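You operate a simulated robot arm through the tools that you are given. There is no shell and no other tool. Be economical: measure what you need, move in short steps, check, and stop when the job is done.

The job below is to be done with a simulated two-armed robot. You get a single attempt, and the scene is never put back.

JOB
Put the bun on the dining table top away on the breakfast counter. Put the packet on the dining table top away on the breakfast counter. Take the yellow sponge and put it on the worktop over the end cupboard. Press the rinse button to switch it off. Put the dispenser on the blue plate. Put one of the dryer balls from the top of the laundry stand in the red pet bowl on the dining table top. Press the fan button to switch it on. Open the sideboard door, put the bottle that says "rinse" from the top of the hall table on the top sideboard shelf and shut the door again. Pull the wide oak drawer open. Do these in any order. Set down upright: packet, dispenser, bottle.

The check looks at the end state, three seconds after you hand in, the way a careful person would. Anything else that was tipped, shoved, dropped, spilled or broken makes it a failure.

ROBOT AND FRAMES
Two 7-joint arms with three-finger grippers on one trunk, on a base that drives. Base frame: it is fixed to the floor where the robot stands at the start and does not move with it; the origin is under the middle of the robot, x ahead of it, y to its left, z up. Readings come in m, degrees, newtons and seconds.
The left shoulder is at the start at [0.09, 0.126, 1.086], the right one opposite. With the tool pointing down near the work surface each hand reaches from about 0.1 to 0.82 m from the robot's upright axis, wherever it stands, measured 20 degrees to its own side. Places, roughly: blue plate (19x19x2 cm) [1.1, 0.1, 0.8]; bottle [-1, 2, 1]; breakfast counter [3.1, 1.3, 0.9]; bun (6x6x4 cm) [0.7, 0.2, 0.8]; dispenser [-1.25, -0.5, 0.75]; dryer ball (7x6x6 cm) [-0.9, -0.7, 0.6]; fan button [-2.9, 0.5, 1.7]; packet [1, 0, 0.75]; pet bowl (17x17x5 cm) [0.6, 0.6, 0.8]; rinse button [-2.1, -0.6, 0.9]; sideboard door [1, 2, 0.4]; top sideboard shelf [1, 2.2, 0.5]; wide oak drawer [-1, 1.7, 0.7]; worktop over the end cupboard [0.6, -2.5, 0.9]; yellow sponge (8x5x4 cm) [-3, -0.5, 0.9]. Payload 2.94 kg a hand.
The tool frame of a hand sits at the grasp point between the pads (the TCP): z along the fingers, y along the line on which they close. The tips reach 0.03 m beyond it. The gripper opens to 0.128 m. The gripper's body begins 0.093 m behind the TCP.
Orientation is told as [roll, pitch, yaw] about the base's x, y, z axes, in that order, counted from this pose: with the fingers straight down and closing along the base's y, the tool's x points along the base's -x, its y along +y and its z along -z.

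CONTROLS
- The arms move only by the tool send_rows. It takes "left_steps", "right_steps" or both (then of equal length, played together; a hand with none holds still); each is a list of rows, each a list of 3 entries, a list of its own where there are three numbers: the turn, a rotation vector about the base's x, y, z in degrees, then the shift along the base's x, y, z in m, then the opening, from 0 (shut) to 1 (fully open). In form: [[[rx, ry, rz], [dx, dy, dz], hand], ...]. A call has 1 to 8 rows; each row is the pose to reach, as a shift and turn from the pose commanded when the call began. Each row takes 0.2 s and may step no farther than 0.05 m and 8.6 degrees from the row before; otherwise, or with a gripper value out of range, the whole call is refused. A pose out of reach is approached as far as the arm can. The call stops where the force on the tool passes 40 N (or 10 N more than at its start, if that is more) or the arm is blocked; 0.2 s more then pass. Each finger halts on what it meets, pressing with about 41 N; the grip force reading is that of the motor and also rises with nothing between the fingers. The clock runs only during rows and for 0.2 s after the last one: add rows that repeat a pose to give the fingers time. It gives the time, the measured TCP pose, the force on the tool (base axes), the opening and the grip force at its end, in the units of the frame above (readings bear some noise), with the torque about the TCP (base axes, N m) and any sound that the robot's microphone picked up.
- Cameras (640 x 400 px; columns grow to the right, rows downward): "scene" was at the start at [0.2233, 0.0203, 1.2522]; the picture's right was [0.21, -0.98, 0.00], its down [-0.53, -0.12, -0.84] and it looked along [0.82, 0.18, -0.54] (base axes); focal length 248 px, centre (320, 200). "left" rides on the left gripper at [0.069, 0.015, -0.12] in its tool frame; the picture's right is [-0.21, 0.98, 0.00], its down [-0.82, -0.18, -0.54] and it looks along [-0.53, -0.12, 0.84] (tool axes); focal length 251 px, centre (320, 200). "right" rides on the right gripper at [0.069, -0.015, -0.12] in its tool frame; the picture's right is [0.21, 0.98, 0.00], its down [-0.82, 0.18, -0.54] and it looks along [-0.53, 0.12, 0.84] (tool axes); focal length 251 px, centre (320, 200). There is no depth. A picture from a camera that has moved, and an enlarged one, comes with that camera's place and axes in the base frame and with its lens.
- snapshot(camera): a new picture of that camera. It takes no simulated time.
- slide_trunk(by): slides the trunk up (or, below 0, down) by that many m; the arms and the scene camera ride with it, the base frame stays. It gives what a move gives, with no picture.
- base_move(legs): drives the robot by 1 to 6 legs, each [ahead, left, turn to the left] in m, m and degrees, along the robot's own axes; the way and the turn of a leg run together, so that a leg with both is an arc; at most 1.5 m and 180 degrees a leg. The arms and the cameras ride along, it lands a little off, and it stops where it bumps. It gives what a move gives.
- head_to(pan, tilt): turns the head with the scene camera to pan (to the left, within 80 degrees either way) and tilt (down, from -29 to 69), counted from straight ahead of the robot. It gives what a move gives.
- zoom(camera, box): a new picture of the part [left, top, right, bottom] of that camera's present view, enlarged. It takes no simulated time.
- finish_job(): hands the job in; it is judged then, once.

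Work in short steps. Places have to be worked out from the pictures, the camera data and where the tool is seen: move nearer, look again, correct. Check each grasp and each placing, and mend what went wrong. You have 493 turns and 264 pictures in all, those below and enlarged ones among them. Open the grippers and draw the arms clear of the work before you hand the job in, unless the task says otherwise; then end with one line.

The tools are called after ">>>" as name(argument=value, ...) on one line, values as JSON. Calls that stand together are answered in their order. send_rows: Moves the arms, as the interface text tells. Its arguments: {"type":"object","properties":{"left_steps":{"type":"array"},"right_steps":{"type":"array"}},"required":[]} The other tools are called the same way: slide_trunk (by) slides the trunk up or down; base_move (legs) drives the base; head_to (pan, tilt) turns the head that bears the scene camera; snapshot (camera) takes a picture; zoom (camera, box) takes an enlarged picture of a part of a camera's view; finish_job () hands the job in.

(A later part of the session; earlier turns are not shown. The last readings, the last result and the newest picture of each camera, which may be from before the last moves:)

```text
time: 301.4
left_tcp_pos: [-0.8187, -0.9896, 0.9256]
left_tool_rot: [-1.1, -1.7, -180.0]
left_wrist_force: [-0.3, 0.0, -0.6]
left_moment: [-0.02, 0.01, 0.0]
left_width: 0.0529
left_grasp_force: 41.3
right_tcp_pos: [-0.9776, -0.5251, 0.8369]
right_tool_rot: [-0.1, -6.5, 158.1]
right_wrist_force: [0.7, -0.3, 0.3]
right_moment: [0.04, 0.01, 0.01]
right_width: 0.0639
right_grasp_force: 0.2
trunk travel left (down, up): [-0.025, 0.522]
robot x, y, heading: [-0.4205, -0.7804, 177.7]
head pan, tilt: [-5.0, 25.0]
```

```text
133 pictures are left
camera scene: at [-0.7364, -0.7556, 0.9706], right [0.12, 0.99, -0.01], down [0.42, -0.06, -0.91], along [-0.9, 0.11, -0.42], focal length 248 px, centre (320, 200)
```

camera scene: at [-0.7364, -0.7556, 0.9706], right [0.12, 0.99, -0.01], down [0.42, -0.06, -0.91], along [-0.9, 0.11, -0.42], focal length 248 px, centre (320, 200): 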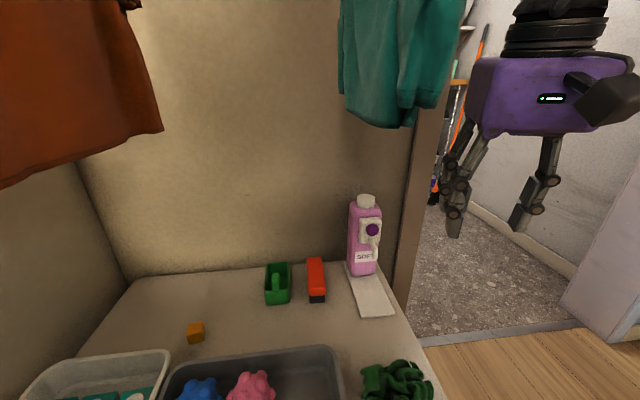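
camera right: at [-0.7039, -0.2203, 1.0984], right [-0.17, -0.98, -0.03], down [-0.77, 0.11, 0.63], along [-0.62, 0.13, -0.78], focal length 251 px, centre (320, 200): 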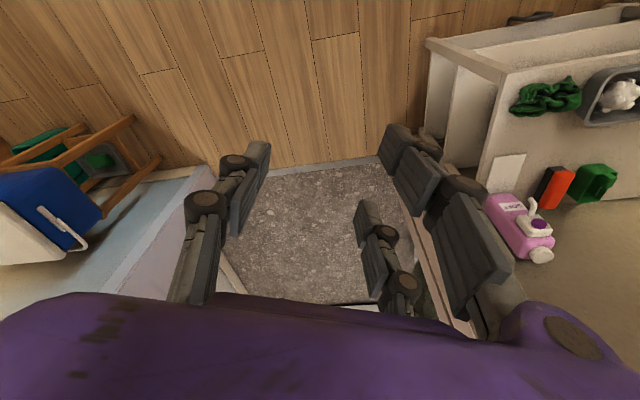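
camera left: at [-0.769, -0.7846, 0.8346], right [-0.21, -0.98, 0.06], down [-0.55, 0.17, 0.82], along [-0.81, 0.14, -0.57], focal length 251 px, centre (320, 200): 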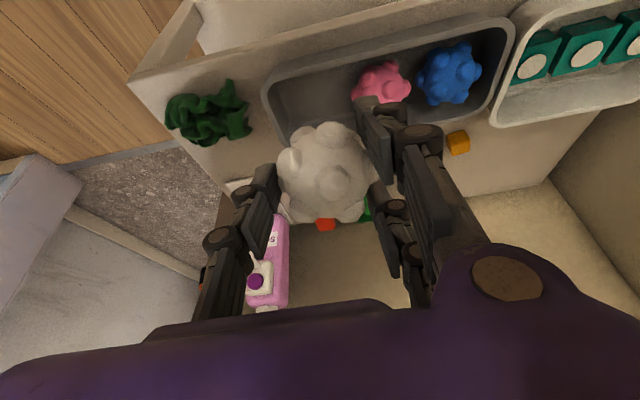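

The dispenser stands under a hanging towel, so I'll grip it with a forward-pitched (≈60°) right hand. First yaw it straight, then pitch it.

>>> send_rows(right_steps=[[[0, 0, 7], [0.015, -0.02, 0], 0.8], [[0, 0, 14], [0.03, -0.04, 0], 0.8], [[0, 0, 21], [0.045, -0.06, 0], 0.8], [[0, 0, 21], [0.05, -0.078, 0], 0.8]])

>>> send_rows(right_steps=[[[0, 8, 0], [0, 0, -0.01], 0.8], [[0, 16, 0], [0, 0, -0.02], 0.8], [[0, 24, 0], [0, 0, -0.035], 0.8], [[0, 32, 0], [0, 0, -0.05], 0.8], [[0, 40, 0], [0, 0, -0.065], 0.8], [[0, 48, 0], [0, 0, -0.08], 0.8], [[0, 54, 0], [0, 0, -0.095], 0.8]])

>>> snapshot(camera="right")

>>> snapshot(camera="scene")

```text
time: 302.4
left_tcp_pos: [-0.817, -0.9891, 0.9251]
left_tool_rot: [-1.3, -1.6, -180.0]
left_wrist_force: [0.6, 0.4, -0.8]
left_moment: [0.0, 0.0, 0.0]
left_width: 0.0532
left_grasp_force: 41.4
right_tcp_pos: [-0.9279, -0.6027, 0.8365]
right_tool_rot: [-0.2, -6.7, 179.2]
right_wrist_force: [-0.3, -0.6, -0.3]
right_moment: [0.01, 0.02, -0.01]
right_width: 0.1025
right_grasp_force: 0.1
trunk travel left (down, up): [-0.025, 0.522]
robot x, y, heading: [-0.4201, -0.782, 177.7]
head pan, tilt: [-5.0, 25.0]
```

```text
time: 304.0
left_tcp_pos: [-0.8195, -0.9901, 0.925]
left_tool_rot: [-1.1, -1.6, -179.9]
left_wrist_force: [0.2, 0.4, -0.4]
left_moment: [0.04, -0.01, -0.02]
left_width: 0.0528
left_grasp_force: 40.6
right_tcp_pos: [-1.0337, -0.6247, 0.7868]
right_tool_rot: [1.7, -60.7, 177.7]
right_wrist_force: [-0.3, 1.1, -4.8]
right_moment: [-0.02, 0.39, 0.06]
right_width: 0.102
right_grasp_force: 0.0
right hand out of reach, approached as far as the arm can: row 4, 5, 6, 7
trunk travel left (down, up): [-0.025, 0.522]
robot x, y, heading: [-0.418, -0.7825, 178.1]
head pan, tilt: [-5.0, 25.0]
```

```text
132 pictures are left
camera right: at [-0.8939, -0.6111, 0.7845], right [0.09, -0.98, -0.17], down [0.07, -0.17, 0.98], along [-0.99, -0.1, 0.05], focal length 251 px, centre (320, 200)
```

right: 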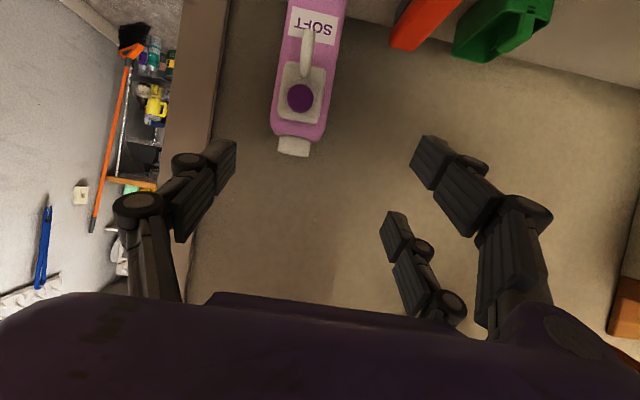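

```text
131 pictures are left
camera scene: at [-0.7371, -0.7554, 0.9703], right [0.12, 0.99, -0.01], down [0.42, -0.06, -0.91], along [-0.9, 0.11, -0.42], focal length 248 px, centre (320, 200)
```

scene: 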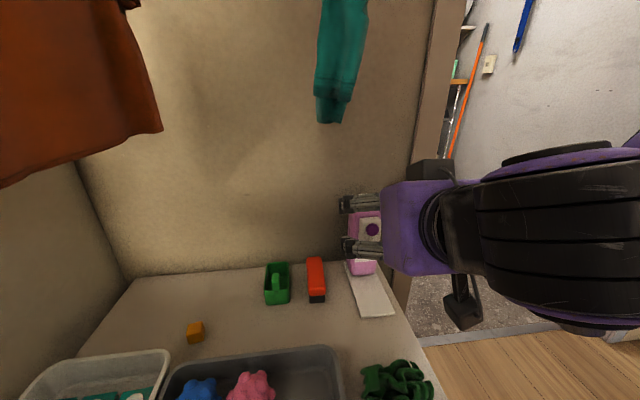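

The arm may be brushing the hanging green garment. I look up to check it.

>>> head_to(pan=-15, tilt=-5)

>>> snapshot(camera="scene")

```text
time: 305.0
left_tcp_pos: [-0.8186, -0.9909, 0.9242]
left_tool_rot: [-1.2, -1.7, -180.0]
left_wrist_force: [-0.1, -0.2, -0.7]
left_moment: [-0.01, 0.0, -0.01]
left_width: 0.053
left_grasp_force: 41.4
right_tcp_pos: [-1.0321, -0.6246, 0.7931]
right_tool_rot: [1.9, -61.4, 177.7]
right_wrist_force: [0.2, -0.1, -0.4]
right_moment: [-0.01, -0.01, 0.01]
right_width: 0.1023
right_grasp_force: 0.1
trunk travel left (down, up): [-0.025, 0.522]
robot x, y, heading: [-0.4186, -0.7778, 177.9]
head pan, tilt: [-15.0, -5.0]
```

```text
130 pictures are left
camera scene: at [-0.7287, -0.7408, 1.0185], right [0.29, 0.96, -0.01], down [-0.08, 0.02, -1.0], along [-0.95, 0.29, 0.09], focal length 248 px, centre (320, 200)
```

scene: 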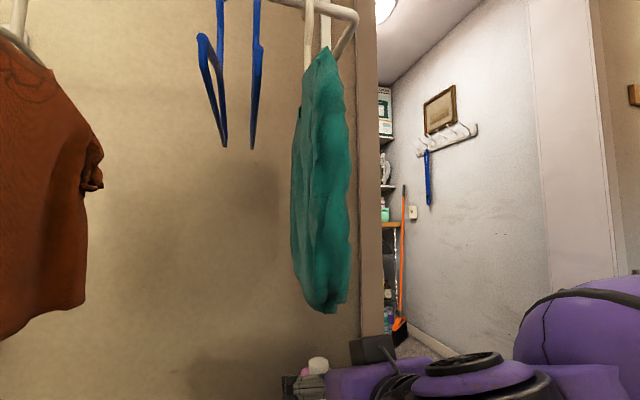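

It's a shirt on a hanger; it just twisted on its hook and still hangs. I lower the hand well below it and line up with the dispenser (y≈-0.60).

>>> send_rows(right_steps=[[[0, 0, 0], [0.01, 0.01, -0.04], 0.8], [[0, 0, 0], [0.01, 0.02, -0.08], 0.8], [[0, 0, 0], [0.0, 0.024, -0.115], 0.8], [[0, 0, 0], [0.0, 0.024, -0.138], 0.8]])

>>> snapshot(camera="right")

>>> head_to(pan=-10, tilt=20)

>>> snapshot(camera="scene")

```text
time: 306.0
left_tcp_pos: [-0.8177, -0.9901, 0.9251]
left_tool_rot: [-1.3, -1.8, -179.9]
left_wrist_force: [0.1, -1.1, -1.2]
left_moment: [-0.01, 0.0, -0.05]
left_width: 0.053
left_grasp_force: 40.6
right_tcp_pos: [-1.0435, -0.5991, 0.6395]
right_tool_rot: [1.7, -60.7, 177.7]
right_wrist_force: [0.1, -0.1, 0.0]
right_moment: [0.03, -0.01, 0.0]
right_width: 0.1023
right_grasp_force: 0.1
right hand out of reach, approached as far as the arm can: row 1, 2, 3, 4
trunk travel left (down, up): [-0.025, 0.522]
robot x, y, heading: [-0.4173, -0.7828, 178.2]
head pan, tilt: [-15.0, -5.0]
```

```text
129 pictures are left
camera right: at [-0.9043, -0.5862, 0.6381], right [0.09, -0.98, -0.17], down [0.07, -0.17, 0.98], along [-0.99, -0.1, 0.05], focal length 251 px, centre (320, 200)
```

right: 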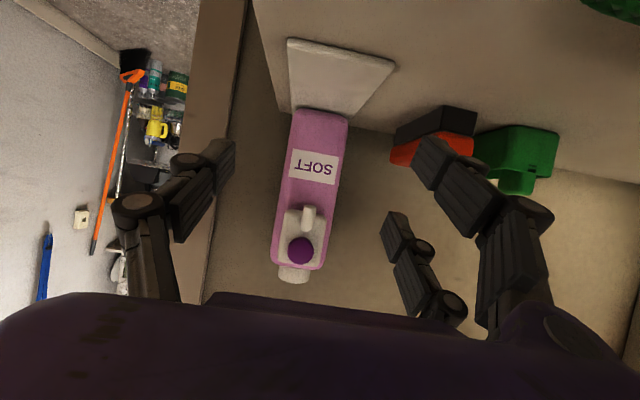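

```text
time: 306.9
left_tcp_pos: [-0.8187, -0.9892, 0.9255]
left_tool_rot: [-1.2, -1.7, -180.0]
left_wrist_force: [-0.7, -0.2, -0.5]
left_moment: [-0.01, -0.01, 0.0]
left_width: 0.0532
left_grasp_force: 40.6
right_tcp_pos: [-1.0422, -0.599, 0.6398]
right_tool_rot: [1.6, -60.5, 177.8]
right_wrist_force: [-0.2, 0.1, 0.2]
right_moment: [0.03, 0.02, -0.04]
right_width: 0.1024
right_grasp_force: 0.0
trunk travel left (down, up): [-0.025, 0.522]
robot x, y, heading: [-0.4149, -0.7791, 177.9]
head pan, tilt: [-10.0, 20.0]
```

```text
128 pictures are left
camera scene: at [-0.7361, -0.7471, 0.9787], right [0.21, 0.98, -0.01], down [0.33, -0.08, -0.94], along [-0.92, 0.2, -0.34], focal length 248 px, centre (320, 200)
```

scene: 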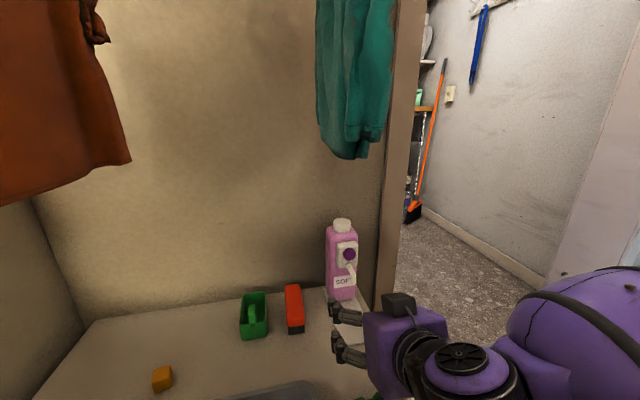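

The shirt swung back to its place. Dispenser axis at y≈-0.604; advance to x≈-1.203.

>>> send_rows(right_steps=[[[0, 0, 0], [-0.04, -0.004, 0.004], 0.8], [[0, 0, 0], [-0.08, -0.005, 0.008], 0.8], [[0, 0, 0], [-0.12, -0.005, 0.01], 0.8], [[0, 0, 0], [-0.145, -0.005, 0.01], 0.8]])

>>> snapshot(camera="right")

>>> snapshot(camera="scene")

```text
time: 307.9
left_tcp_pos: [-0.8176, -0.9904, 0.9235]
left_tool_rot: [-1.2, -1.7, -180.0]
left_wrist_force: [-0.7, 0.8, -0.4]
left_moment: [0.0, 0.02, -0.01]
left_width: 0.0531
left_grasp_force: 41.0
right_tcp_pos: [-1.1876, -0.6017, 0.6492]
right_tool_rot: [1.5, -60.6, 177.8]
right_wrist_force: [0.3, -0.3, 0.3]
right_moment: [0.01, 0.03, 0.05]
right_width: 0.1023
right_grasp_force: 0.1
trunk travel left (down, up): [-0.025, 0.522]
robot x, y, heading: [-0.4195, -0.78, 178.1]
head pan, tilt: [-10.0, 20.0]
```

```text
127 pictures are left
camera right: at [-1.0487, -0.5894, 0.6473], right [0.09, -0.98, -0.17], down [0.06, -0.17, 0.98], along [-0.99, -0.1, 0.05], focal length 251 px, centre (320, 200)
```

right: 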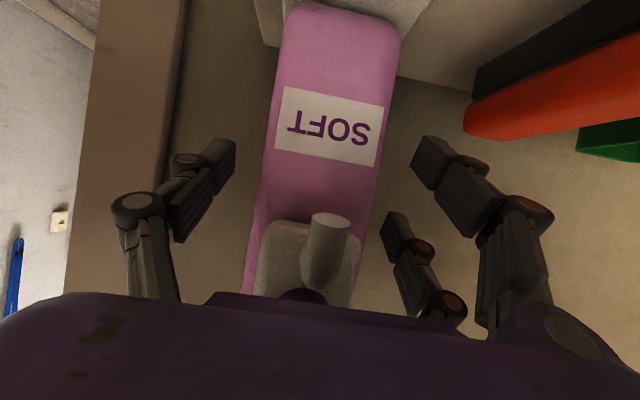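

```text
126 pictures are left
camera scene: at [-0.736, -0.7471, 0.9786], right [0.21, 0.98, -0.01], down [0.33, -0.08, -0.94], along [-0.92, 0.2, -0.34], focal length 248 px, centre (320, 200)
```

scene: 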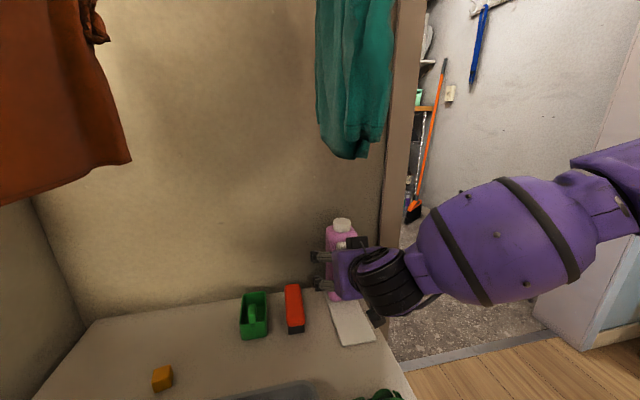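

Good alignment. Advance 1 cm more and close.

>>> send_rows(right_steps=[[[0, 0, 0], [-0.012, 0, 0], 0.8], [[0, 0, 0], [-0.012, 0, 0], 0.65], [[0, 0, 0], [-0.012, 0, 0], 0.5], [[0, 0, 0], [-0.012, 0, 0], 0.4], [[0, 0, 0], [-0.012, 0, 0], 0.4]])

>>> send_rows(right_steps=[[[0, 0, 0], [0, 0, 0.015], 0.4], [[0, 0, 0], [0, 0, 0.035], 0.4]])

>>> snapshot(camera="right")

>>> snapshot(camera="scene")

```text
time: 309.1
left_tcp_pos: [-0.8182, -0.9896, 0.9249]
left_tool_rot: [-1.3, -1.7, -180.0]
left_wrist_force: [0.4, -0.2, -0.6]
left_moment: [-0.01, 0.0, 0.04]
left_width: 0.0529
left_grasp_force: 40.9
right_tcp_pos: [-1.2, -0.602, 0.6489]
right_tool_rot: [1.5, -60.6, 177.8]
right_wrist_force: [-0.8, 1.9, 1.4]
right_moment: [0.38, -0.02, 0.07]
right_width: 0.0633
right_grasp_force: 41.0
trunk travel left (down, up): [-0.025, 0.522]
robot x, y, heading: [-0.4164, -0.7813, 177.9]
head pan, tilt: [-10.0, 20.0]
```

```text
time: 309.7
left_tcp_pos: [-0.8181, -0.9897, 0.9253]
left_tool_rot: [-1.2, -1.6, -180.0]
left_wrist_force: [0.6, 0.4, -0.3]
left_moment: [-0.05, 0.0, 0.01]
left_width: 0.0526
left_grasp_force: 41.3
right_tcp_pos: [-1.1978, -0.6016, 0.6842]
right_tool_rot: [1.5, -60.5, 177.8]
right_wrist_force: [-0.5, 1.3, -3.2]
right_moment: [0.01, 0.03, 0.0]
right_width: 0.0633
right_grasp_force: 40.5
trunk travel left (down, up): [-0.025, 0.522]
robot x, y, heading: [-0.4145, -0.7799, 178.0]
head pan, tilt: [-10.0, 20.0]
```

```text
125 pictures are left
camera right: at [-1.0592, -0.5888, 0.6824], right [0.09, -0.98, -0.17], down [0.06, -0.17, 0.98], along [-0.99, -0.1, 0.05], focal length 251 px, centre (320, 200)
```

right: 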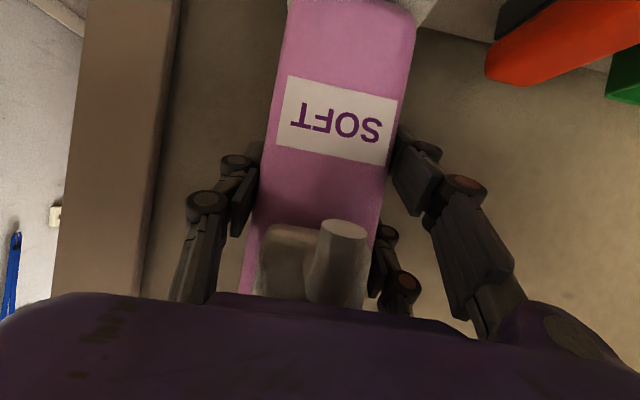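

```text
124 pictures are left
camera scene: at [-0.7361, -0.747, 0.9786], right [0.21, 0.98, -0.01], down [0.33, -0.08, -0.94], along [-0.92, 0.2, -0.34], focal length 248 px, centre (320, 200)
```

scene: 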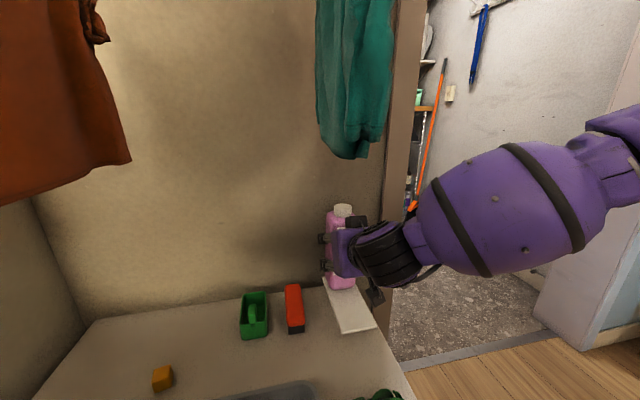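

Dispenser held. I raise slightly, drive back a bit, then raise more once away from the shirt.

>>> send_rows(right_steps=[[[0, 0, 0], [0.0, 0, 0.015], 0.4], [[0, 0, 0], [0.02, 0, 0.02], 0.4]])

>>> base_move(legs=[[-0.12, 0, 0]])

>>> send_rows(right_steps=[[[0, 0, 0], [0.0, 0, 0.03], 0.4], [[0, 0, 0], [0.0, 0, 0.06], 0.4]])

>>> base_move(legs=[[-0.35, 0, 0]])

>>> snapshot(camera="scene")

```text
time: 310.3
left_tcp_pos: [-0.8171, -0.9892, 0.9252]
left_tool_rot: [-1.3, -1.6, -180.0]
left_wrist_force: [-0.2, -0.2, -1.2]
left_moment: [0.0, 0.02, 0.02]
left_width: 0.0527
left_grasp_force: 40.9
right_tcp_pos: [-1.1807, -0.6023, 0.7052]
right_tool_rot: [1.6, -60.6, 177.8]
right_wrist_force: [-0.4, -1.0, -2.9]
right_moment: [0.01, 0.04, 0.02]
right_width: 0.0634
right_grasp_force: 40.6
trunk travel left (down, up): [-0.025, 0.522]
robot x, y, heading: [-0.4197, -0.7843, 178.0]
head pan, tilt: [-10.0, 20.0]
```

```text
time: 311.5
left_tcp_pos: [-0.6975, -0.9981, 0.9222]
left_tool_rot: [-1.5, -1.5, 180.0]
left_wrist_force: [1.2, -0.3, -0.2]
left_moment: [-0.03, 0.02, -0.02]
left_width: 0.0531
left_grasp_force: 41.2
right_tcp_pos: [-1.0606, -0.6103, 0.7048]
right_tool_rot: [0.9, -60.4, 178.2]
right_wrist_force: [0.5, 0.4, -3.0]
right_moment: [0.0, 0.0, -0.02]
right_width: 0.0634
right_grasp_force: 40.9
trunk travel left (down, up): [-0.025, 0.522]
robot x, y, heading: [-0.3001, -0.7868, 178.0]
head pan, tilt: [-10.0, 20.0]
```

```text
time: 312.1
left_tcp_pos: [-0.7006, -0.9983, 0.9221]
left_tool_rot: [-1.5, -1.5, 180.0]
left_wrist_force: [-0.4, -0.1, -0.6]
left_moment: [0.02, -0.01, -0.02]
left_width: 0.0527
left_grasp_force: 41.5
right_tcp_pos: [-1.0602, -0.6091, 0.7645]
right_tool_rot: [0.9, -60.3, 178.3]
right_wrist_force: [-0.7, -0.3, -2.8]
right_moment: [-0.02, 0.02, 0.0]
right_width: 0.0633
right_grasp_force: 41.4
trunk travel left (down, up): [-0.025, 0.522]
robot x, y, heading: [-0.3002, -0.7869, 177.8]
head pan, tilt: [-10.0, 20.0]
```

```text
time: 314.4
left_tcp_pos: [-0.3468, -1.0117, 0.9225]
left_tool_rot: [-1.4, -1.5, -179.9]
left_wrist_force: [0.6, -1.0, 0.3]
left_moment: [0.0, 0.03, -0.02]
left_width: 0.0528
left_grasp_force: 41.3
right_tcp_pos: [-0.7095, -0.6229, 0.7639]
right_tool_rot: [0.9, -60.4, 178.3]
right_wrist_force: [0.5, -0.2, -2.1]
right_moment: [0.01, 0.01, 0.0]
right_width: 0.0633
right_grasp_force: 40.8
trunk travel left (down, up): [-0.025, 0.522]
robot x, y, heading: [0.0573, -0.7959, 177.9]
head pan, tilt: [-10.0, 20.0]
```

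```text
123 pictures are left
camera scene: at [-0.2657, -0.7697, 0.9781], right [0.21, 0.98, 0.0], down [0.33, -0.07, -0.94], along [-0.92, 0.2, -0.34], focal length 248 px, centre (320, 200)
```

scene: 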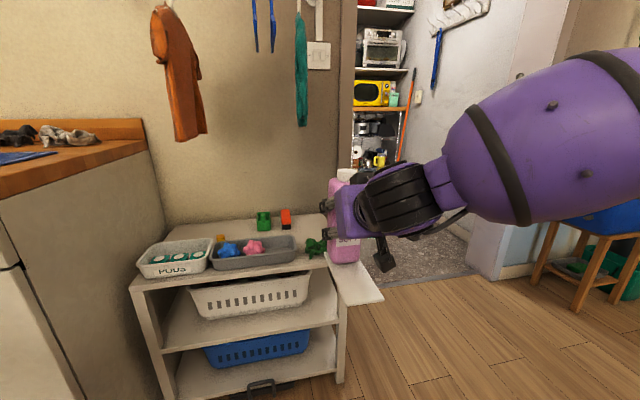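

I zoom to see the white card near the dispenser.

>>> zoom(camera="scene", box=[290, 150, 450, 310])

>>> snapshot(camera="right")

```text
2.50 times, centred on (370, 230) of scene
camera zoom: at [-0.2657, -0.7697, 0.9781], right [0.21, 0.98, 0.0], down [0.33, -0.07, -0.94], along [-0.92, 0.2, -0.34], focal length 619 px, centre (195, 125)
```

zoom: 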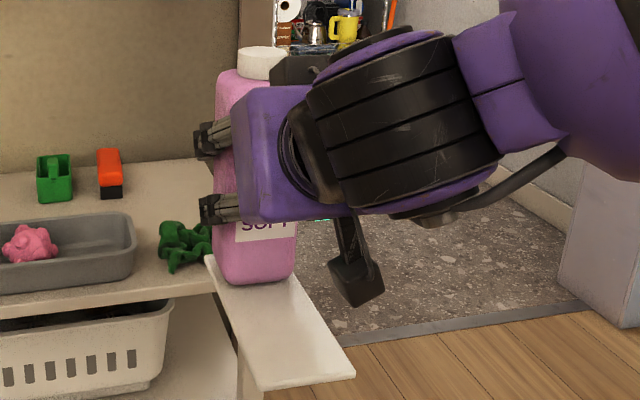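

```text
121 pictures are left
camera right: at [-0.57, -0.6104, 0.7633], right [0.09, -0.98, -0.18], down [0.06, -0.17, 0.98], along [-0.99, -0.1, 0.04], focal length 251 px, centre (320, 200)
```

right: 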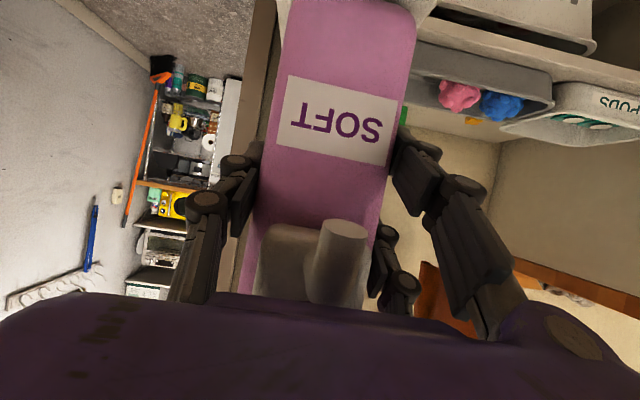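

The white strip is the dispenser's own foot (drip tray), so its footprint is ~16×6.5 cm. For planning the plate placement I check the robot's base size by looking straight down.

>>> head_to(pan=0, tilt=69)

>>> snapshot(camera="scene")

```text
time: 315.6
left_tcp_pos: [-0.3472, -1.0121, 0.9212]
left_tool_rot: [-1.4, -1.3, -179.9]
left_wrist_force: [-0.5, 0.0, -0.9]
left_moment: [0.01, -0.03, -0.06]
left_width: 0.0526
left_grasp_force: 41.0
right_tcp_pos: [-0.7092, -0.6232, 0.7651]
right_tool_rot: [0.9, -60.4, 178.2]
right_wrist_force: [0.3, -0.5, -2.9]
right_moment: [-0.01, 0.0, -0.03]
right_width: 0.0635
right_grasp_force: 40.8
trunk travel left (down, up): [-0.025, 0.522]
robot x, y, heading: [0.0535, -0.7989, 178.1]
head pan, tilt: [0.0, 68.8]
```

```text
120 pictures are left
camera scene: at [-0.2371, -0.7854, 0.9156], right [0.06, 1.0, 0.0], down [0.9, -0.05, -0.44], along [-0.44, 0.03, -0.9], focal length 248 px, centre (320, 200)
```

scene: 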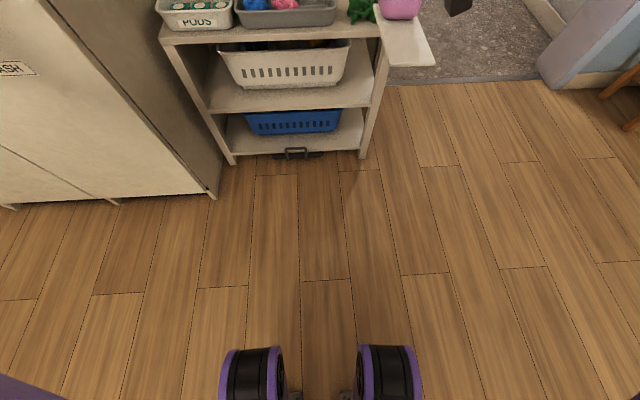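

Base is ~±0.22 m wide. The plate is best reached from the table's free far end (x≈1.66). Raise the trunk and drive there, backing along y≈-1.05.

>>> slide_trunk(by=0.22)

>>> base_move(legs=[[0, 0.25, 0], [-1.3, 0, 0], [-0.7, 0, 0]])

>>> base_move(legs=[[0, -0.5, 0]])

>>> head_to(pan=-10, tilt=35)

>>> snapshot(camera="scene")

```text
time: 317.9
left_tcp_pos: [-0.3483, -1.0115, 1.1423]
left_tool_rot: [-1.5, -1.4, -180.0]
left_wrist_force: [-0.5, -0.1, -0.8]
left_moment: [-0.01, 0.0, 0.0]
left_width: 0.0531
left_grasp_force: 41.4
right_tcp_pos: [-0.7096, -0.6231, 0.9834]
right_tool_rot: [0.9, -60.3, 178.3]
right_wrist_force: [0.3, 0.2, -3.5]
right_moment: [-0.02, 0.01, 0.01]
right_width: 0.0637
right_grasp_force: 40.7
trunk travel left (down, up): [-0.245, 0.302]
robot x, y, heading: [0.0505, -0.7977, 177.6]
head pan, tilt: [0.0, 68.8]
```

```text
time: 330.2
left_tcp_pos: [1.631, -1.3337, 1.1426]
left_tool_rot: [-1.5, -1.4, 179.4]
left_wrist_force: [0.9, 0.2, -0.2]
left_moment: [0.02, 0.0, 0.01]
left_width: 0.0524
left_grasp_force: 41.1
right_tcp_pos: [1.2724, -0.941, 0.9841]
right_tool_rot: [1.0, -60.4, 177.6]
right_wrist_force: [0.6, 0.6, -1.6]
right_moment: [0.01, 0.01, -0.03]
right_width: 0.0634
right_grasp_force: 41.4
trunk travel left (down, up): [-0.245, 0.302]
robot x, y, heading: [2.0364, -1.1268, 177.4]
head pan, tilt: [0.0, 68.8]
```

```text
time: 335.1
left_tcp_pos: [1.6541, -0.8411, 1.1421]
left_tool_rot: [-1.6, -1.4, 179.3]
left_wrist_force: [-0.6, -0.7, -0.5]
left_moment: [0.0, -0.01, 0.01]
left_width: 0.0526
left_grasp_force: 41.3
right_tcp_pos: [1.297, -0.4493, 0.9843]
right_tool_rot: [0.8, -60.5, 177.7]
right_wrist_force: [0.4, -13.0, 2.4]
right_moment: [-1.16, 0.28, 0.52]
right_width: 0.0636
right_grasp_force: 40.8
trunk travel left (down, up): [-0.245, 0.302]
robot x, y, heading: [2.061, -0.6302, 177.2]
head pan, tilt: [0.0, 68.8]
```

```text
time: 336.1
left_tcp_pos: [1.6554, -0.8408, 1.1426]
left_tool_rot: [-1.6, -1.5, 179.4]
left_wrist_force: [0.5, -0.4, -0.1]
left_moment: [0.01, 0.02, 0.0]
left_width: 0.0526
left_grasp_force: 41.3
right_tcp_pos: [1.2978, -0.4495, 0.986]
right_tool_rot: [0.9, -60.4, 177.8]
right_wrist_force: [4.1, -11.1, -2.6]
right_moment: [-1.14, -0.38, 0.25]
right_width: 0.0637
right_grasp_force: 41.0
trunk travel left (down, up): [-0.245, 0.302]
robot x, y, heading: [2.0535, -0.6302, 177.3]
head pan, tilt: [-10.0, 35.0]
```

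```text
119 pictures are left
camera scene: at [1.8218, -0.6045, 1.1931], right [0.22, 0.98, 0.0], down [0.56, -0.13, -0.82], along [-0.8, 0.18, -0.57], focal length 248 px, centre (320, 200)
```

scene: 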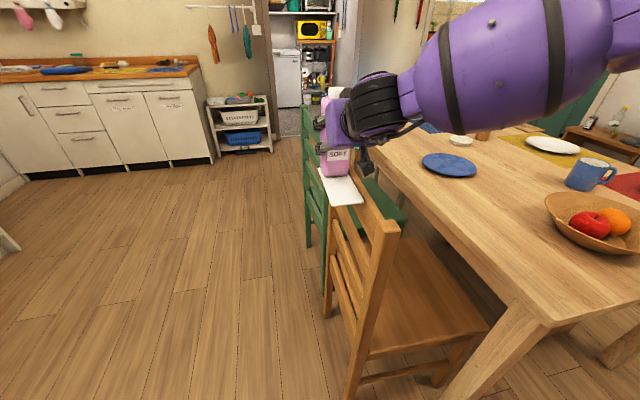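

The dispenser's foot is pressing against the brown chair's back. I back off to the left at once, then raise the hand.

>>> base_move(legs=[[0, 0.12, 0]])

>>> snapshot(camera="scene")

>>> snapshot(camera="right")

```text
time: 337.8
left_tcp_pos: [1.6489, -0.9614, 1.1427]
left_tool_rot: [-1.5, -1.5, 179.5]
left_wrist_force: [0.0, -0.5, -0.6]
left_moment: [0.06, -0.01, -0.02]
left_width: 0.0526
left_grasp_force: 41.4
right_tcp_pos: [1.2899, -0.5689, 0.986]
right_tool_rot: [1.1, -60.4, 177.9]
right_wrist_force: [-0.9, -0.4, -2.3]
right_moment: [0.03, 0.01, 0.01]
right_width: 0.0635
right_grasp_force: 41.1
trunk travel left (down, up): [-0.245, 0.302]
robot x, y, heading: [2.0518, -0.7524, 177.5]
head pan, tilt: [-10.0, 35.0]
```

```text
118 pictures are left
camera scene: at [1.8155, -0.7245, 1.193], right [0.22, 0.98, 0.0], down [0.56, -0.13, -0.82], along [-0.8, 0.18, -0.57], focal length 248 px, centre (320, 200)
```

scene: 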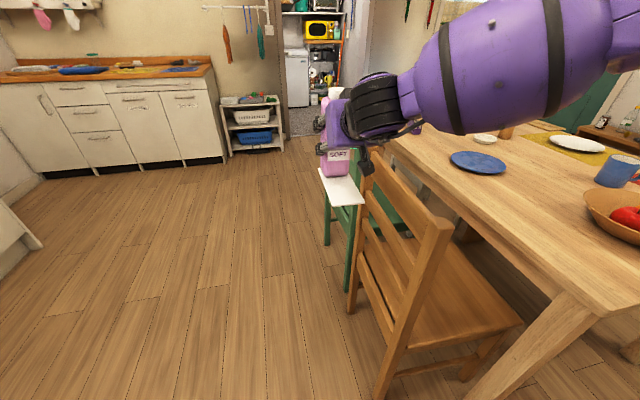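

```text
117 pictures are left
camera right: at [1.4301, -0.5578, 0.9833], right [0.08, -0.98, -0.18], down [0.06, -0.17, 0.98], along [-0.99, -0.09, 0.05], focal length 251 px, centre (320, 200)
```

right: 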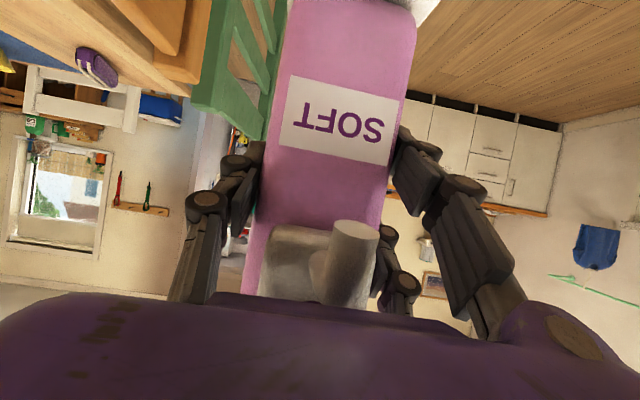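

Chair legs are where they were, and the grip is unchanged. I raise the trunk 0.22 m to clear the chair, then strafe on.

>>> slide_trunk(by=0.24)

>>> base_move(legs=[[0, -0.35, 0], [0, -0.28, 0]])

>>> snapshot(camera="scene")

```text
time: 340.3
left_tcp_pos: [1.6486, -0.9617, 1.3823]
left_tool_rot: [-1.5, -1.4, 179.5]
left_wrist_force: [0.3, 0.1, -0.6]
left_moment: [-0.02, -0.04, 0.01]
left_width: 0.0523
left_grasp_force: 41.3
right_tcp_pos: [1.3132, -0.5709, 1.3254]
right_tool_rot: [0.8, -68.0, 178.0]
right_wrist_force: [0.4, 0.0, -3.6]
right_moment: [-0.06, 0.02, -0.02]
right_width: 0.0634
right_grasp_force: 41.1
trunk travel left (down, up): [-0.485, 0.062]
robot x, y, heading: [2.0526, -0.7523, 177.4]
head pan, tilt: [-10.0, 35.0]
```

```text
time: 346.6
left_tcp_pos: [1.6791, -0.3313, 1.3827]
left_tool_rot: [-1.6, -1.5, 179.4]
left_wrist_force: [0.1, -0.5, 0.1]
left_moment: [0.0, -0.01, 0.0]
left_width: 0.0523
left_grasp_force: 41.3
right_tcp_pos: [1.3446, 0.0602, 1.3274]
right_tool_rot: [0.9, -68.1, 177.9]
right_wrist_force: [-1.0, -0.8, -2.4]
right_moment: [0.04, -0.01, 0.02]
right_width: 0.0632
right_grasp_force: 41.4
trunk travel left (down, up): [-0.485, 0.062]
robot x, y, heading: [2.0823, -0.1219, 177.4]
head pan, tilt: [-10.0, 35.0]
```

```text
116 pictures are left
camera scene: at [1.9286, -0.0978, 1.4458], right [0.22, 0.98, 0.0], down [0.56, -0.13, -0.82], along [-0.8, 0.18, -0.57], focal length 248 px, centre (320, 200)
```

scene: 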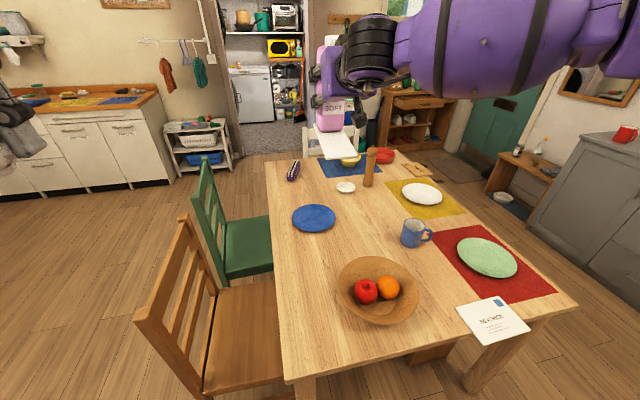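

Plate centre confirmed at (1.103, 0.061). Lower the trunk, move ahead, and correct the dispenser's pitch back to 60.6°.

>>> slide_trunk(by=-0.2)

>>> base_move(legs=[[0.13, 0, 0]])

>>> send_rows(right_steps=[[[0, 0, 0], [-0.03, 0, 0], 0.4], [[0, -1, 0], [-0.06, 0, -0.01], 0.4], [[0, -1, 0], [-0.08, 0, -0.02], 0.4]])

>>> snapshot(camera="scene")

```text
time: 348.8
left_tcp_pos: [1.6791, -0.3301, 1.183]
left_tool_rot: [-1.5, -1.5, 179.5]
left_wrist_force: [0.6, 0.4, -1.3]
left_moment: [-0.03, 0.02, 0.0]
left_width: 0.0523
left_grasp_force: 40.6
right_tcp_pos: [1.3448, 0.0609, 1.1265]
right_tool_rot: [0.9, -68.2, 177.7]
right_wrist_force: [0.2, -0.8, -2.6]
right_moment: [0.01, 0.02, 0.0]
right_width: 0.0634
right_grasp_force: 41.2
trunk travel left (down, up): [-0.285, 0.262]
robot x, y, heading: [2.0816, -0.1221, 177.0]
head pan, tilt: [-10.0, 35.0]
```

```text
time: 350.1
left_tcp_pos: [1.548, -0.3235, 1.1826]
left_tool_rot: [-1.5, -1.5, 179.2]
left_wrist_force: [-0.6, -0.1, -0.3]
left_moment: [0.03, -0.04, 0.0]
left_width: 0.0526
left_grasp_force: 41.2
right_tcp_pos: [1.2142, 0.0673, 1.1251]
right_tool_rot: [0.8, -68.1, 177.8]
right_wrist_force: [-0.8, -0.5, -3.5]
right_moment: [0.01, -0.03, 0.02]
right_width: 0.0635
right_grasp_force: 41.2
trunk travel left (down, up): [-0.285, 0.262]
robot x, y, heading: [1.9527, -0.1134, 177.2]
head pan, tilt: [-10.0, 35.0]
```

```text
time: 350.9
left_tcp_pos: [1.5466, -0.3238, 1.1829]
left_tool_rot: [-1.4, -1.5, 179.3]
left_wrist_force: [0.9, 0.4, -0.5]
left_moment: [-0.05, -0.05, 0.01]
left_width: 0.0524
left_grasp_force: 41.2
right_tcp_pos: [1.1334, 0.072, 1.1036]
right_tool_rot: [0.8, -66.9, 177.8]
right_wrist_force: [-0.5, 0.3, -2.7]
right_moment: [0.02, -0.04, 0.0]
right_width: 0.0635
right_grasp_force: 40.8
trunk travel left (down, up): [-0.285, 0.262]
robot x, y, heading: [1.9506, -0.114, 177.2]
head pan, tilt: [-10.0, 35.0]
```

```text
115 pictures are left
camera scene: at [1.7261, -0.0867, 1.2336], right [0.22, 0.97, 0.0], down [0.56, -0.13, -0.82], along [-0.8, 0.18, -0.57], focal length 248 px, centre (320, 200)
```

scene: 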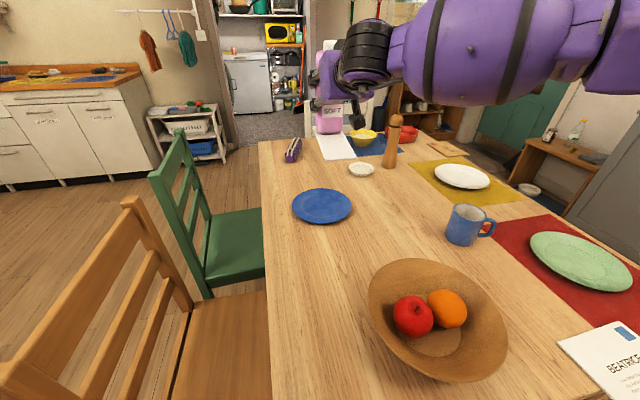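

Fix the pitch by −6.3° and move over the plate: TCP target (1.055, 0.063), first at z≈0.95.

>>> send_rows(right_steps=[[[0, -3, 0], [-0.03, -0.004, -0.02], 0.4], [[0, -6.3, 0], [-0.06, -0.008, -0.05], 0.4], [[0, -6.3, 0], [-0.078, -0.009, -0.09], 0.4], [[0, -6.3, 0], [-0.078, -0.009, -0.13], 0.4], [[0, -6.3, 0], [-0.078, -0.009, -0.16], 0.4]])

>>> snapshot(camera="scene")

>>> zoom(camera="scene", box=[240, 100, 440, 240])

```text
time: 352.1
left_tcp_pos: [1.5512, -0.3227, 1.1826]
left_tool_rot: [-1.5, -1.7, 179.3]
left_wrist_force: [0.5, 0.5, -0.6]
left_moment: [-0.03, 0.04, 0.02]
left_width: 0.0524
left_grasp_force: 41.3
right_tcp_pos: [1.1314, 0.107, 0.9519]
right_tool_rot: [0.5, -61.1, 178.3]
right_wrist_force: [-0.2, 0.1, 0.8]
right_moment: [0.0, -0.24, -0.03]
right_width: 0.0638
right_grasp_force: 41.2
right hand out of reach, approached as far as the arm can: row 1, 2, 3, 4, 5
trunk travel left (down, up): [-0.285, 0.262]
robot x, y, heading: [1.953, -0.1115, 177.1]
head pan, tilt: [-10.0, 35.0]
```

```text
114 pictures are left
camera scene: at [1.7282, -0.0871, 1.234], right [0.22, 0.98, 0.0], down [0.56, -0.13, -0.82], along [-0.8, 0.18, -0.57], focal length 248 px, centre (320, 200)
```

scene: 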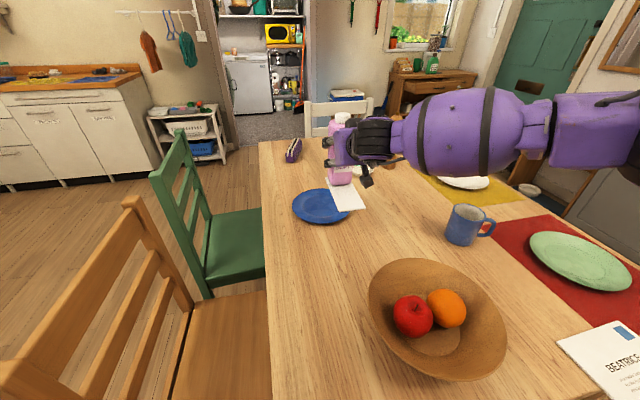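

```text
2.86 times, centred on (340, 170) of scene
camera zoom: at [1.7282, -0.0871, 1.234], right [0.22, 0.98, 0.0], down [0.56, -0.13, -0.82], along [-0.8, 0.18, -0.57], focal length 707 px, centre (263, 286)
```

zoom: 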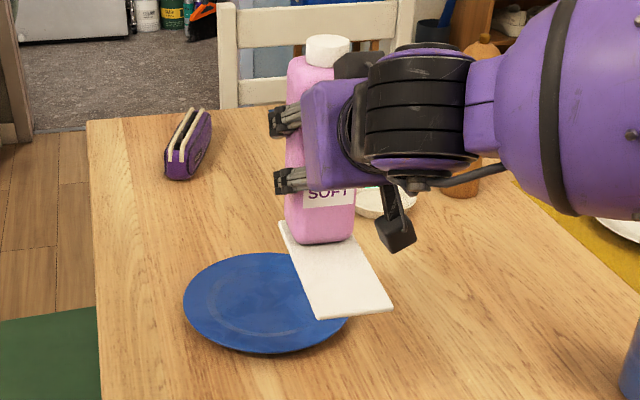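

Reach is short by ~8 cm here (max ≈0.74 m from the shoulder). A better stance is further left at the table's end, turned ~45° left so the right shoulder comes forward. I lift the dispenser and reposition.

>>> send_rows(right_steps=[[[0, 0, 0], [0.02, -0.01, 0.04], 0.4], [[0, 0, 0], [0.04, -0.02, 0.08], 0.4], [[0, 0, 0], [0.05, -0.03, 0.12], 0.4], [[0, 0, 0], [0.05, -0.03, 0.15], 0.4]])

>>> base_move(legs=[[-0.12, 0, 0], [0, -0.36, 0], [0, 0, 45]])

>>> head_to(pan=-25, tilt=40)

>>> snapshot(camera="scene")

```text
time: 353.1
left_tcp_pos: [1.5481, -0.3233, 1.1834]
left_tool_rot: [-1.5, -1.4, 179.4]
left_wrist_force: [0.2, -0.2, -0.2]
left_moment: [-0.02, 0.03, -0.04]
left_width: 0.0526
left_grasp_force: 41.2
right_tcp_pos: [1.1802, 0.0773, 1.0987]
right_tool_rot: [0.2, -60.8, 178.3]
right_wrist_force: [-0.1, -0.4, -3.5]
right_moment: [0.0, 0.04, -0.03]
right_width: 0.0636
right_grasp_force: 41.3
trunk travel left (down, up): [-0.285, 0.262]
robot x, y, heading: [1.9525, -0.1172, 177.0]
head pan, tilt: [-10.0, 35.0]
```

```text
time: 359.8
left_tcp_pos: [1.9615, -0.1948, 1.1815]
left_tool_rot: [-1.6, -1.5, -134.3]
left_wrist_force: [-0.7, -0.5, -1.2]
left_moment: [-0.03, 0.02, -0.02]
left_width: 0.0522
left_grasp_force: 41.5
right_tcp_pos: [1.4192, -0.1864, 1.0991]
right_tool_rot: [0.2, -60.7, -135.4]
right_wrist_force: [-0.3, 0.2, -2.9]
right_moment: [0.04, 0.03, -0.01]
right_width: 0.0633
right_grasp_force: 41.3
trunk travel left (down, up): [-0.285, 0.262]
robot x, y, heading: [2.0941, 0.2365, -136.7]
head pan, tilt: [-10.0, 35.0]
```

```text
time: 360.5
left_tcp_pos: [1.9607, -0.1959, 1.183]
left_tool_rot: [-1.5, -1.5, -134.5]
left_wrist_force: [0.3, 0.2, -0.4]
left_moment: [0.02, 0.0, -0.01]
left_width: 0.0522
left_grasp_force: 41.1
right_tcp_pos: [1.4186, -0.1875, 1.0984]
right_tool_rot: [0.2, -60.7, -135.4]
right_wrist_force: [0.3, 0.5, -3.4]
right_moment: [-0.02, 0.03, 0.02]
right_width: 0.0635
right_grasp_force: 41.5
trunk travel left (down, up): [-0.285, 0.262]
robot x, y, heading: [2.0898, 0.2399, -136.7]
head pan, tilt: [-25.0, 40.0]
```

```text
112 pictures are left
camera scene: at [1.9092, 0.1184, 1.2263], right [-0.32, 0.95, 0.0], down [0.61, 0.2, -0.77], along [-0.73, -0.24, -0.64], focal length 248 px, centre (320, 200)
```

scene: 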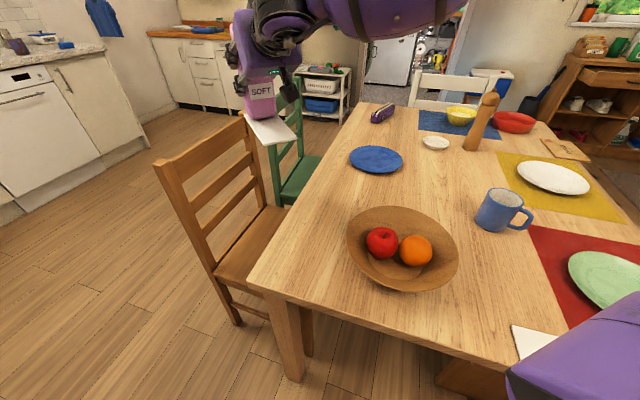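

I drive 0.2 m toward −x (between the table legs), then bring the dispenser over the plate with a −20° yaw.

>>> base_move(legs=[[0.09, -0.085, 0]])

>>> base_move(legs=[[0.05, -0.047, 0]])

>>> send_rows(right_steps=[[[0, 0, -4], [-0.03, 0.04, 0], 0.4], [[0, 0, -8], [-0.055, 0.08, 0], 0.4], [[0, 0, -12], [-0.08, 0.12, 0], 0.4], [[0, 0, -16], [-0.11, 0.155, -0.01], 0.4], [[0, 0, -20], [-0.135, 0.19, -0.03], 0.4], [[0, 0, -20], [-0.155, 0.215, -0.05], 0.4]])

>>> snapshot(camera="scene")

```text
time: 361.9
left_tcp_pos: [1.839, -0.196, 1.1817]
left_tool_rot: [-1.5, -1.5, -134.3]
left_wrist_force: [0.3, 0.1, -0.7]
left_moment: [0.01, -0.04, -0.01]
left_width: 0.0523
left_grasp_force: 41.6
right_tcp_pos: [1.2961, -0.1888, 1.0984]
right_tool_rot: [0.2, -60.8, -135.4]
right_wrist_force: [-0.7, 0.2, -2.7]
right_moment: [-0.01, 0.0, -0.02]
right_width: 0.0634
right_grasp_force: 41.1
trunk travel left (down, up): [-0.285, 0.262]
robot x, y, heading: [1.9666, 0.2394, -136.4]
head pan, tilt: [-25.0, 40.0]
```

```text
time: 363.1
left_tcp_pos: [1.7702, -0.1957, 1.1827]
left_tool_rot: [-1.6, -1.5, -134.3]
left_wrist_force: [-0.4, 0.1, 0.0]
left_moment: [0.02, -0.04, 0.01]
left_width: 0.0527
left_grasp_force: 41.7
right_tcp_pos: [1.2272, -0.1876, 1.0985]
right_tool_rot: [0.3, -60.8, -135.3]
right_wrist_force: [-0.9, -0.4, -3.1]
right_moment: [0.0, -0.01, -0.02]
right_width: 0.0634
right_grasp_force: 41.3
trunk travel left (down, up): [-0.285, 0.262]
robot x, y, heading: [1.8996, 0.2378, -136.4]
head pan, tilt: [-25.0, 40.0]
```

```text
time: 364.4
left_tcp_pos: [1.7693, -0.1943, 1.1834]
left_tool_rot: [-1.5, -1.5, -134.3]
left_wrist_force: [-0.4, 1.0, -0.5]
left_moment: [-0.06, -0.02, -0.01]
left_width: 0.0523
left_grasp_force: 41.0
right_tcp_pos: [1.0715, 0.0267, 1.0491]
right_tool_rot: [0.4, -60.7, -155.4]
right_wrist_force: [-0.4, -0.6, -2.0]
right_moment: [-0.02, -0.02, 0.08]
right_width: 0.0636
right_grasp_force: 41.1
trunk travel left (down, up): [-0.285, 0.262]
robot x, y, heading: [1.9001, 0.2426, -136.2]
head pan, tilt: [-25.0, 40.0]
```

```text
111 pictures are left
camera scene: at [1.7161, 0.119, 1.2262], right [-0.32, 0.95, 0.0], down [0.61, 0.2, -0.77], along [-0.73, -0.24, -0.64], focal length 248 px, centre (320, 200)
```

scene: 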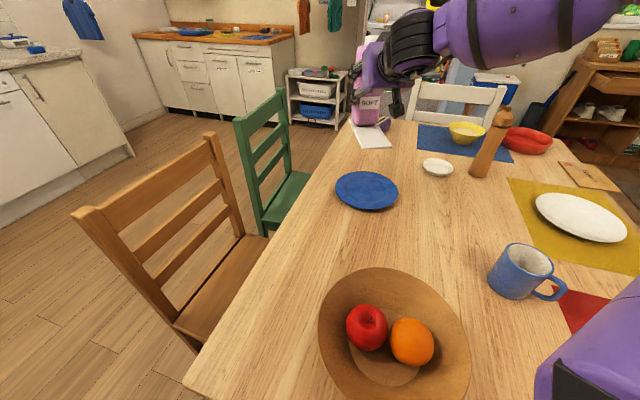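

Reachable now. Plate centre re-measured (1.10, 0.064). I descend toward TCP (1.058, 0.043), stopping above the plate.

>>> send_rows(right_steps=[[[0, 0, 0], [-0.005, 0.006, -0.04], 0.4], [[0, 0, 0], [-0.01, 0.012, -0.08], 0.4], [[0, 0, 0], [-0.013, 0.016, -0.12], 0.4], [[0, 0, 0], [-0.013, 0.016, -0.145], 0.4]])

>>> zoom(camera="scene", box=[300, 90, 460, 220])

>>> snapshot(camera="right")

```text
time: 365.4
left_tcp_pos: [1.7711, -0.1955, 1.183]
left_tool_rot: [-1.5, -1.5, -134.3]
left_wrist_force: [-0.6, 0.4, -0.5]
left_moment: [0.02, -0.02, -0.02]
left_width: 0.0523
left_grasp_force: 40.9
right_tcp_pos: [1.0582, 0.0415, 0.9023]
right_tool_rot: [0.3, -60.8, -155.4]
right_wrist_force: [-0.3, 0.8, -3.1]
right_moment: [0.01, -0.01, -0.01]
right_width: 0.0634
right_grasp_force: 41.1
trunk travel left (down, up): [-0.285, 0.262]
robot x, y, heading: [1.9006, 0.2413, -136.4]
head pan, tilt: [-25.0, 40.0]
```

```text
3.08 times, centred on (380, 155) of scene
camera zoom: at [1.7166, 0.1177, 1.2264], right [-0.32, 0.95, 0.0], down [0.61, 0.21, -0.77], along [-0.73, -0.25, -0.64], focal length 762 px, centre (135, 338)
```

zoom: 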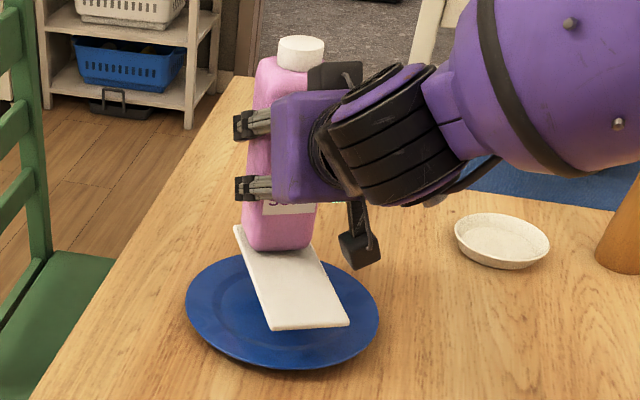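

```text
109 pictures are left
camera right: at [1.1785, 0.1139, 0.9005], right [0.51, -0.84, -0.19], down [0.14, -0.13, 0.98], along [-0.85, -0.52, 0.05], focal length 251 px, centre (320, 200)
```

right: 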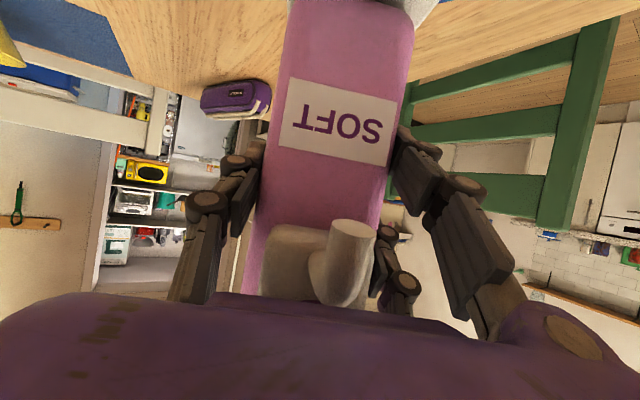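

The footprint centre projects onto the plate centre within 5 mm. Lower gently.

>>> send_rows(right_steps=[[[0, 0, 0], [0, 0.002, -0.015], 0.4], [[0, 0, 0], [0, 0.003, -0.028], 0.4]])

>>> send_rows(right_steps=[[[0, 0, 0], [0, 0, -0.004], 0.4], [[0, 0, 0], [0, 0, -0.008], 0.4]])

```text
time: 366.1
left_tcp_pos: [1.7714, -0.1954, 1.1823]
left_tool_rot: [-1.5, -1.5, -134.3]
left_wrist_force: [0.3, 0.4, 0.0]
left_moment: [-0.01, 0.0, -0.01]
left_width: 0.0522
left_grasp_force: 40.8
right_tcp_pos: [1.0589, 0.0449, 0.8766]
right_tool_rot: [0.2, -60.9, -155.2]
right_wrist_force: [0.1, 0.3, -2.9]
right_moment: [0.02, 0.0, -0.03]
right_width: 0.0631
right_grasp_force: 40.8
trunk travel left (down, up): [-0.285, 0.262]
robot x, y, heading: [1.897, 0.2411, -136.7]
head pan, tilt: [-25.0, 40.0]
```

```text
time: 366.6
left_tcp_pos: [1.7705, -0.1957, 1.1836]
left_tool_rot: [-1.5, -1.5, -134.3]
left_wrist_force: [-0.7, 0.4, 0.2]
left_moment: [0.01, -0.02, 0.03]
left_width: 0.0525
left_grasp_force: 41.3
right_tcp_pos: [1.0583, 0.0461, 0.8673]
right_tool_rot: [0.1, -60.8, -155.3]
right_wrist_force: [-0.6, 0.0, -3.1]
right_moment: [-0.03, 0.01, -0.04]
right_width: 0.0635
right_grasp_force: 40.8
trunk travel left (down, up): [-0.285, 0.262]
robot x, y, heading: [1.8971, 0.2402, -136.7]
head pan, tilt: [-25.0, 40.0]
```

>>> send_rows(right_steps=[[[0, 0, 0], [0, 0, -0.003], 0.4], [[0, 0, 0], [0, 0, -0.006], 0.4]])

>>> zoom(camera="scene", box=[300, 90, 460, 220])

```text
time: 367.2
left_tcp_pos: [1.7718, -0.1971, 1.1834]
left_tool_rot: [-1.7, -1.7, -134.2]
left_wrist_force: [0.1, 0.9, -0.7]
left_moment: [0.01, -0.01, 0.02]
left_width: 0.0525
left_grasp_force: 40.5
right_tcp_pos: [1.06, 0.0451, 0.8639]
right_tool_rot: [0.3, -61.1, -155.3]
right_wrist_force: [-5.2, -2.0, 10.9]
right_moment: [0.35, -0.9, -0.01]
right_width: 0.0633
right_grasp_force: 40.9
trunk travel left (down, up): [-0.285, 0.262]
robot x, y, heading: [1.9, 0.2372, -136.2]
head pan, tilt: [-25.0, 40.0]
```

```text
3.08 times, centred on (380, 155) of scene
camera zoom: at [1.7191, 0.112, 1.2292], right [-0.39, 0.92, 0.0], down [0.57, 0.24, -0.79], along [-0.72, -0.3, -0.62], focal length 762 px, centre (135, 338)
```

zoom: 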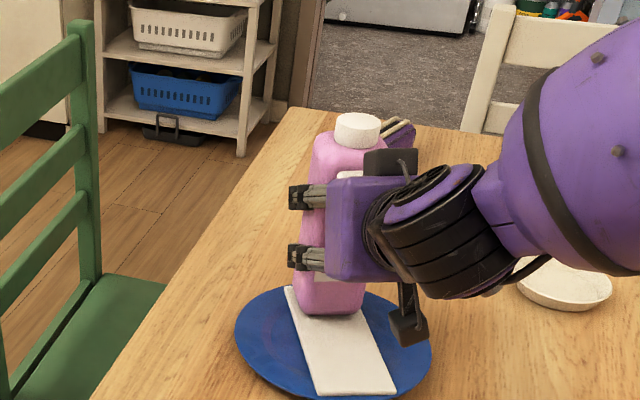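

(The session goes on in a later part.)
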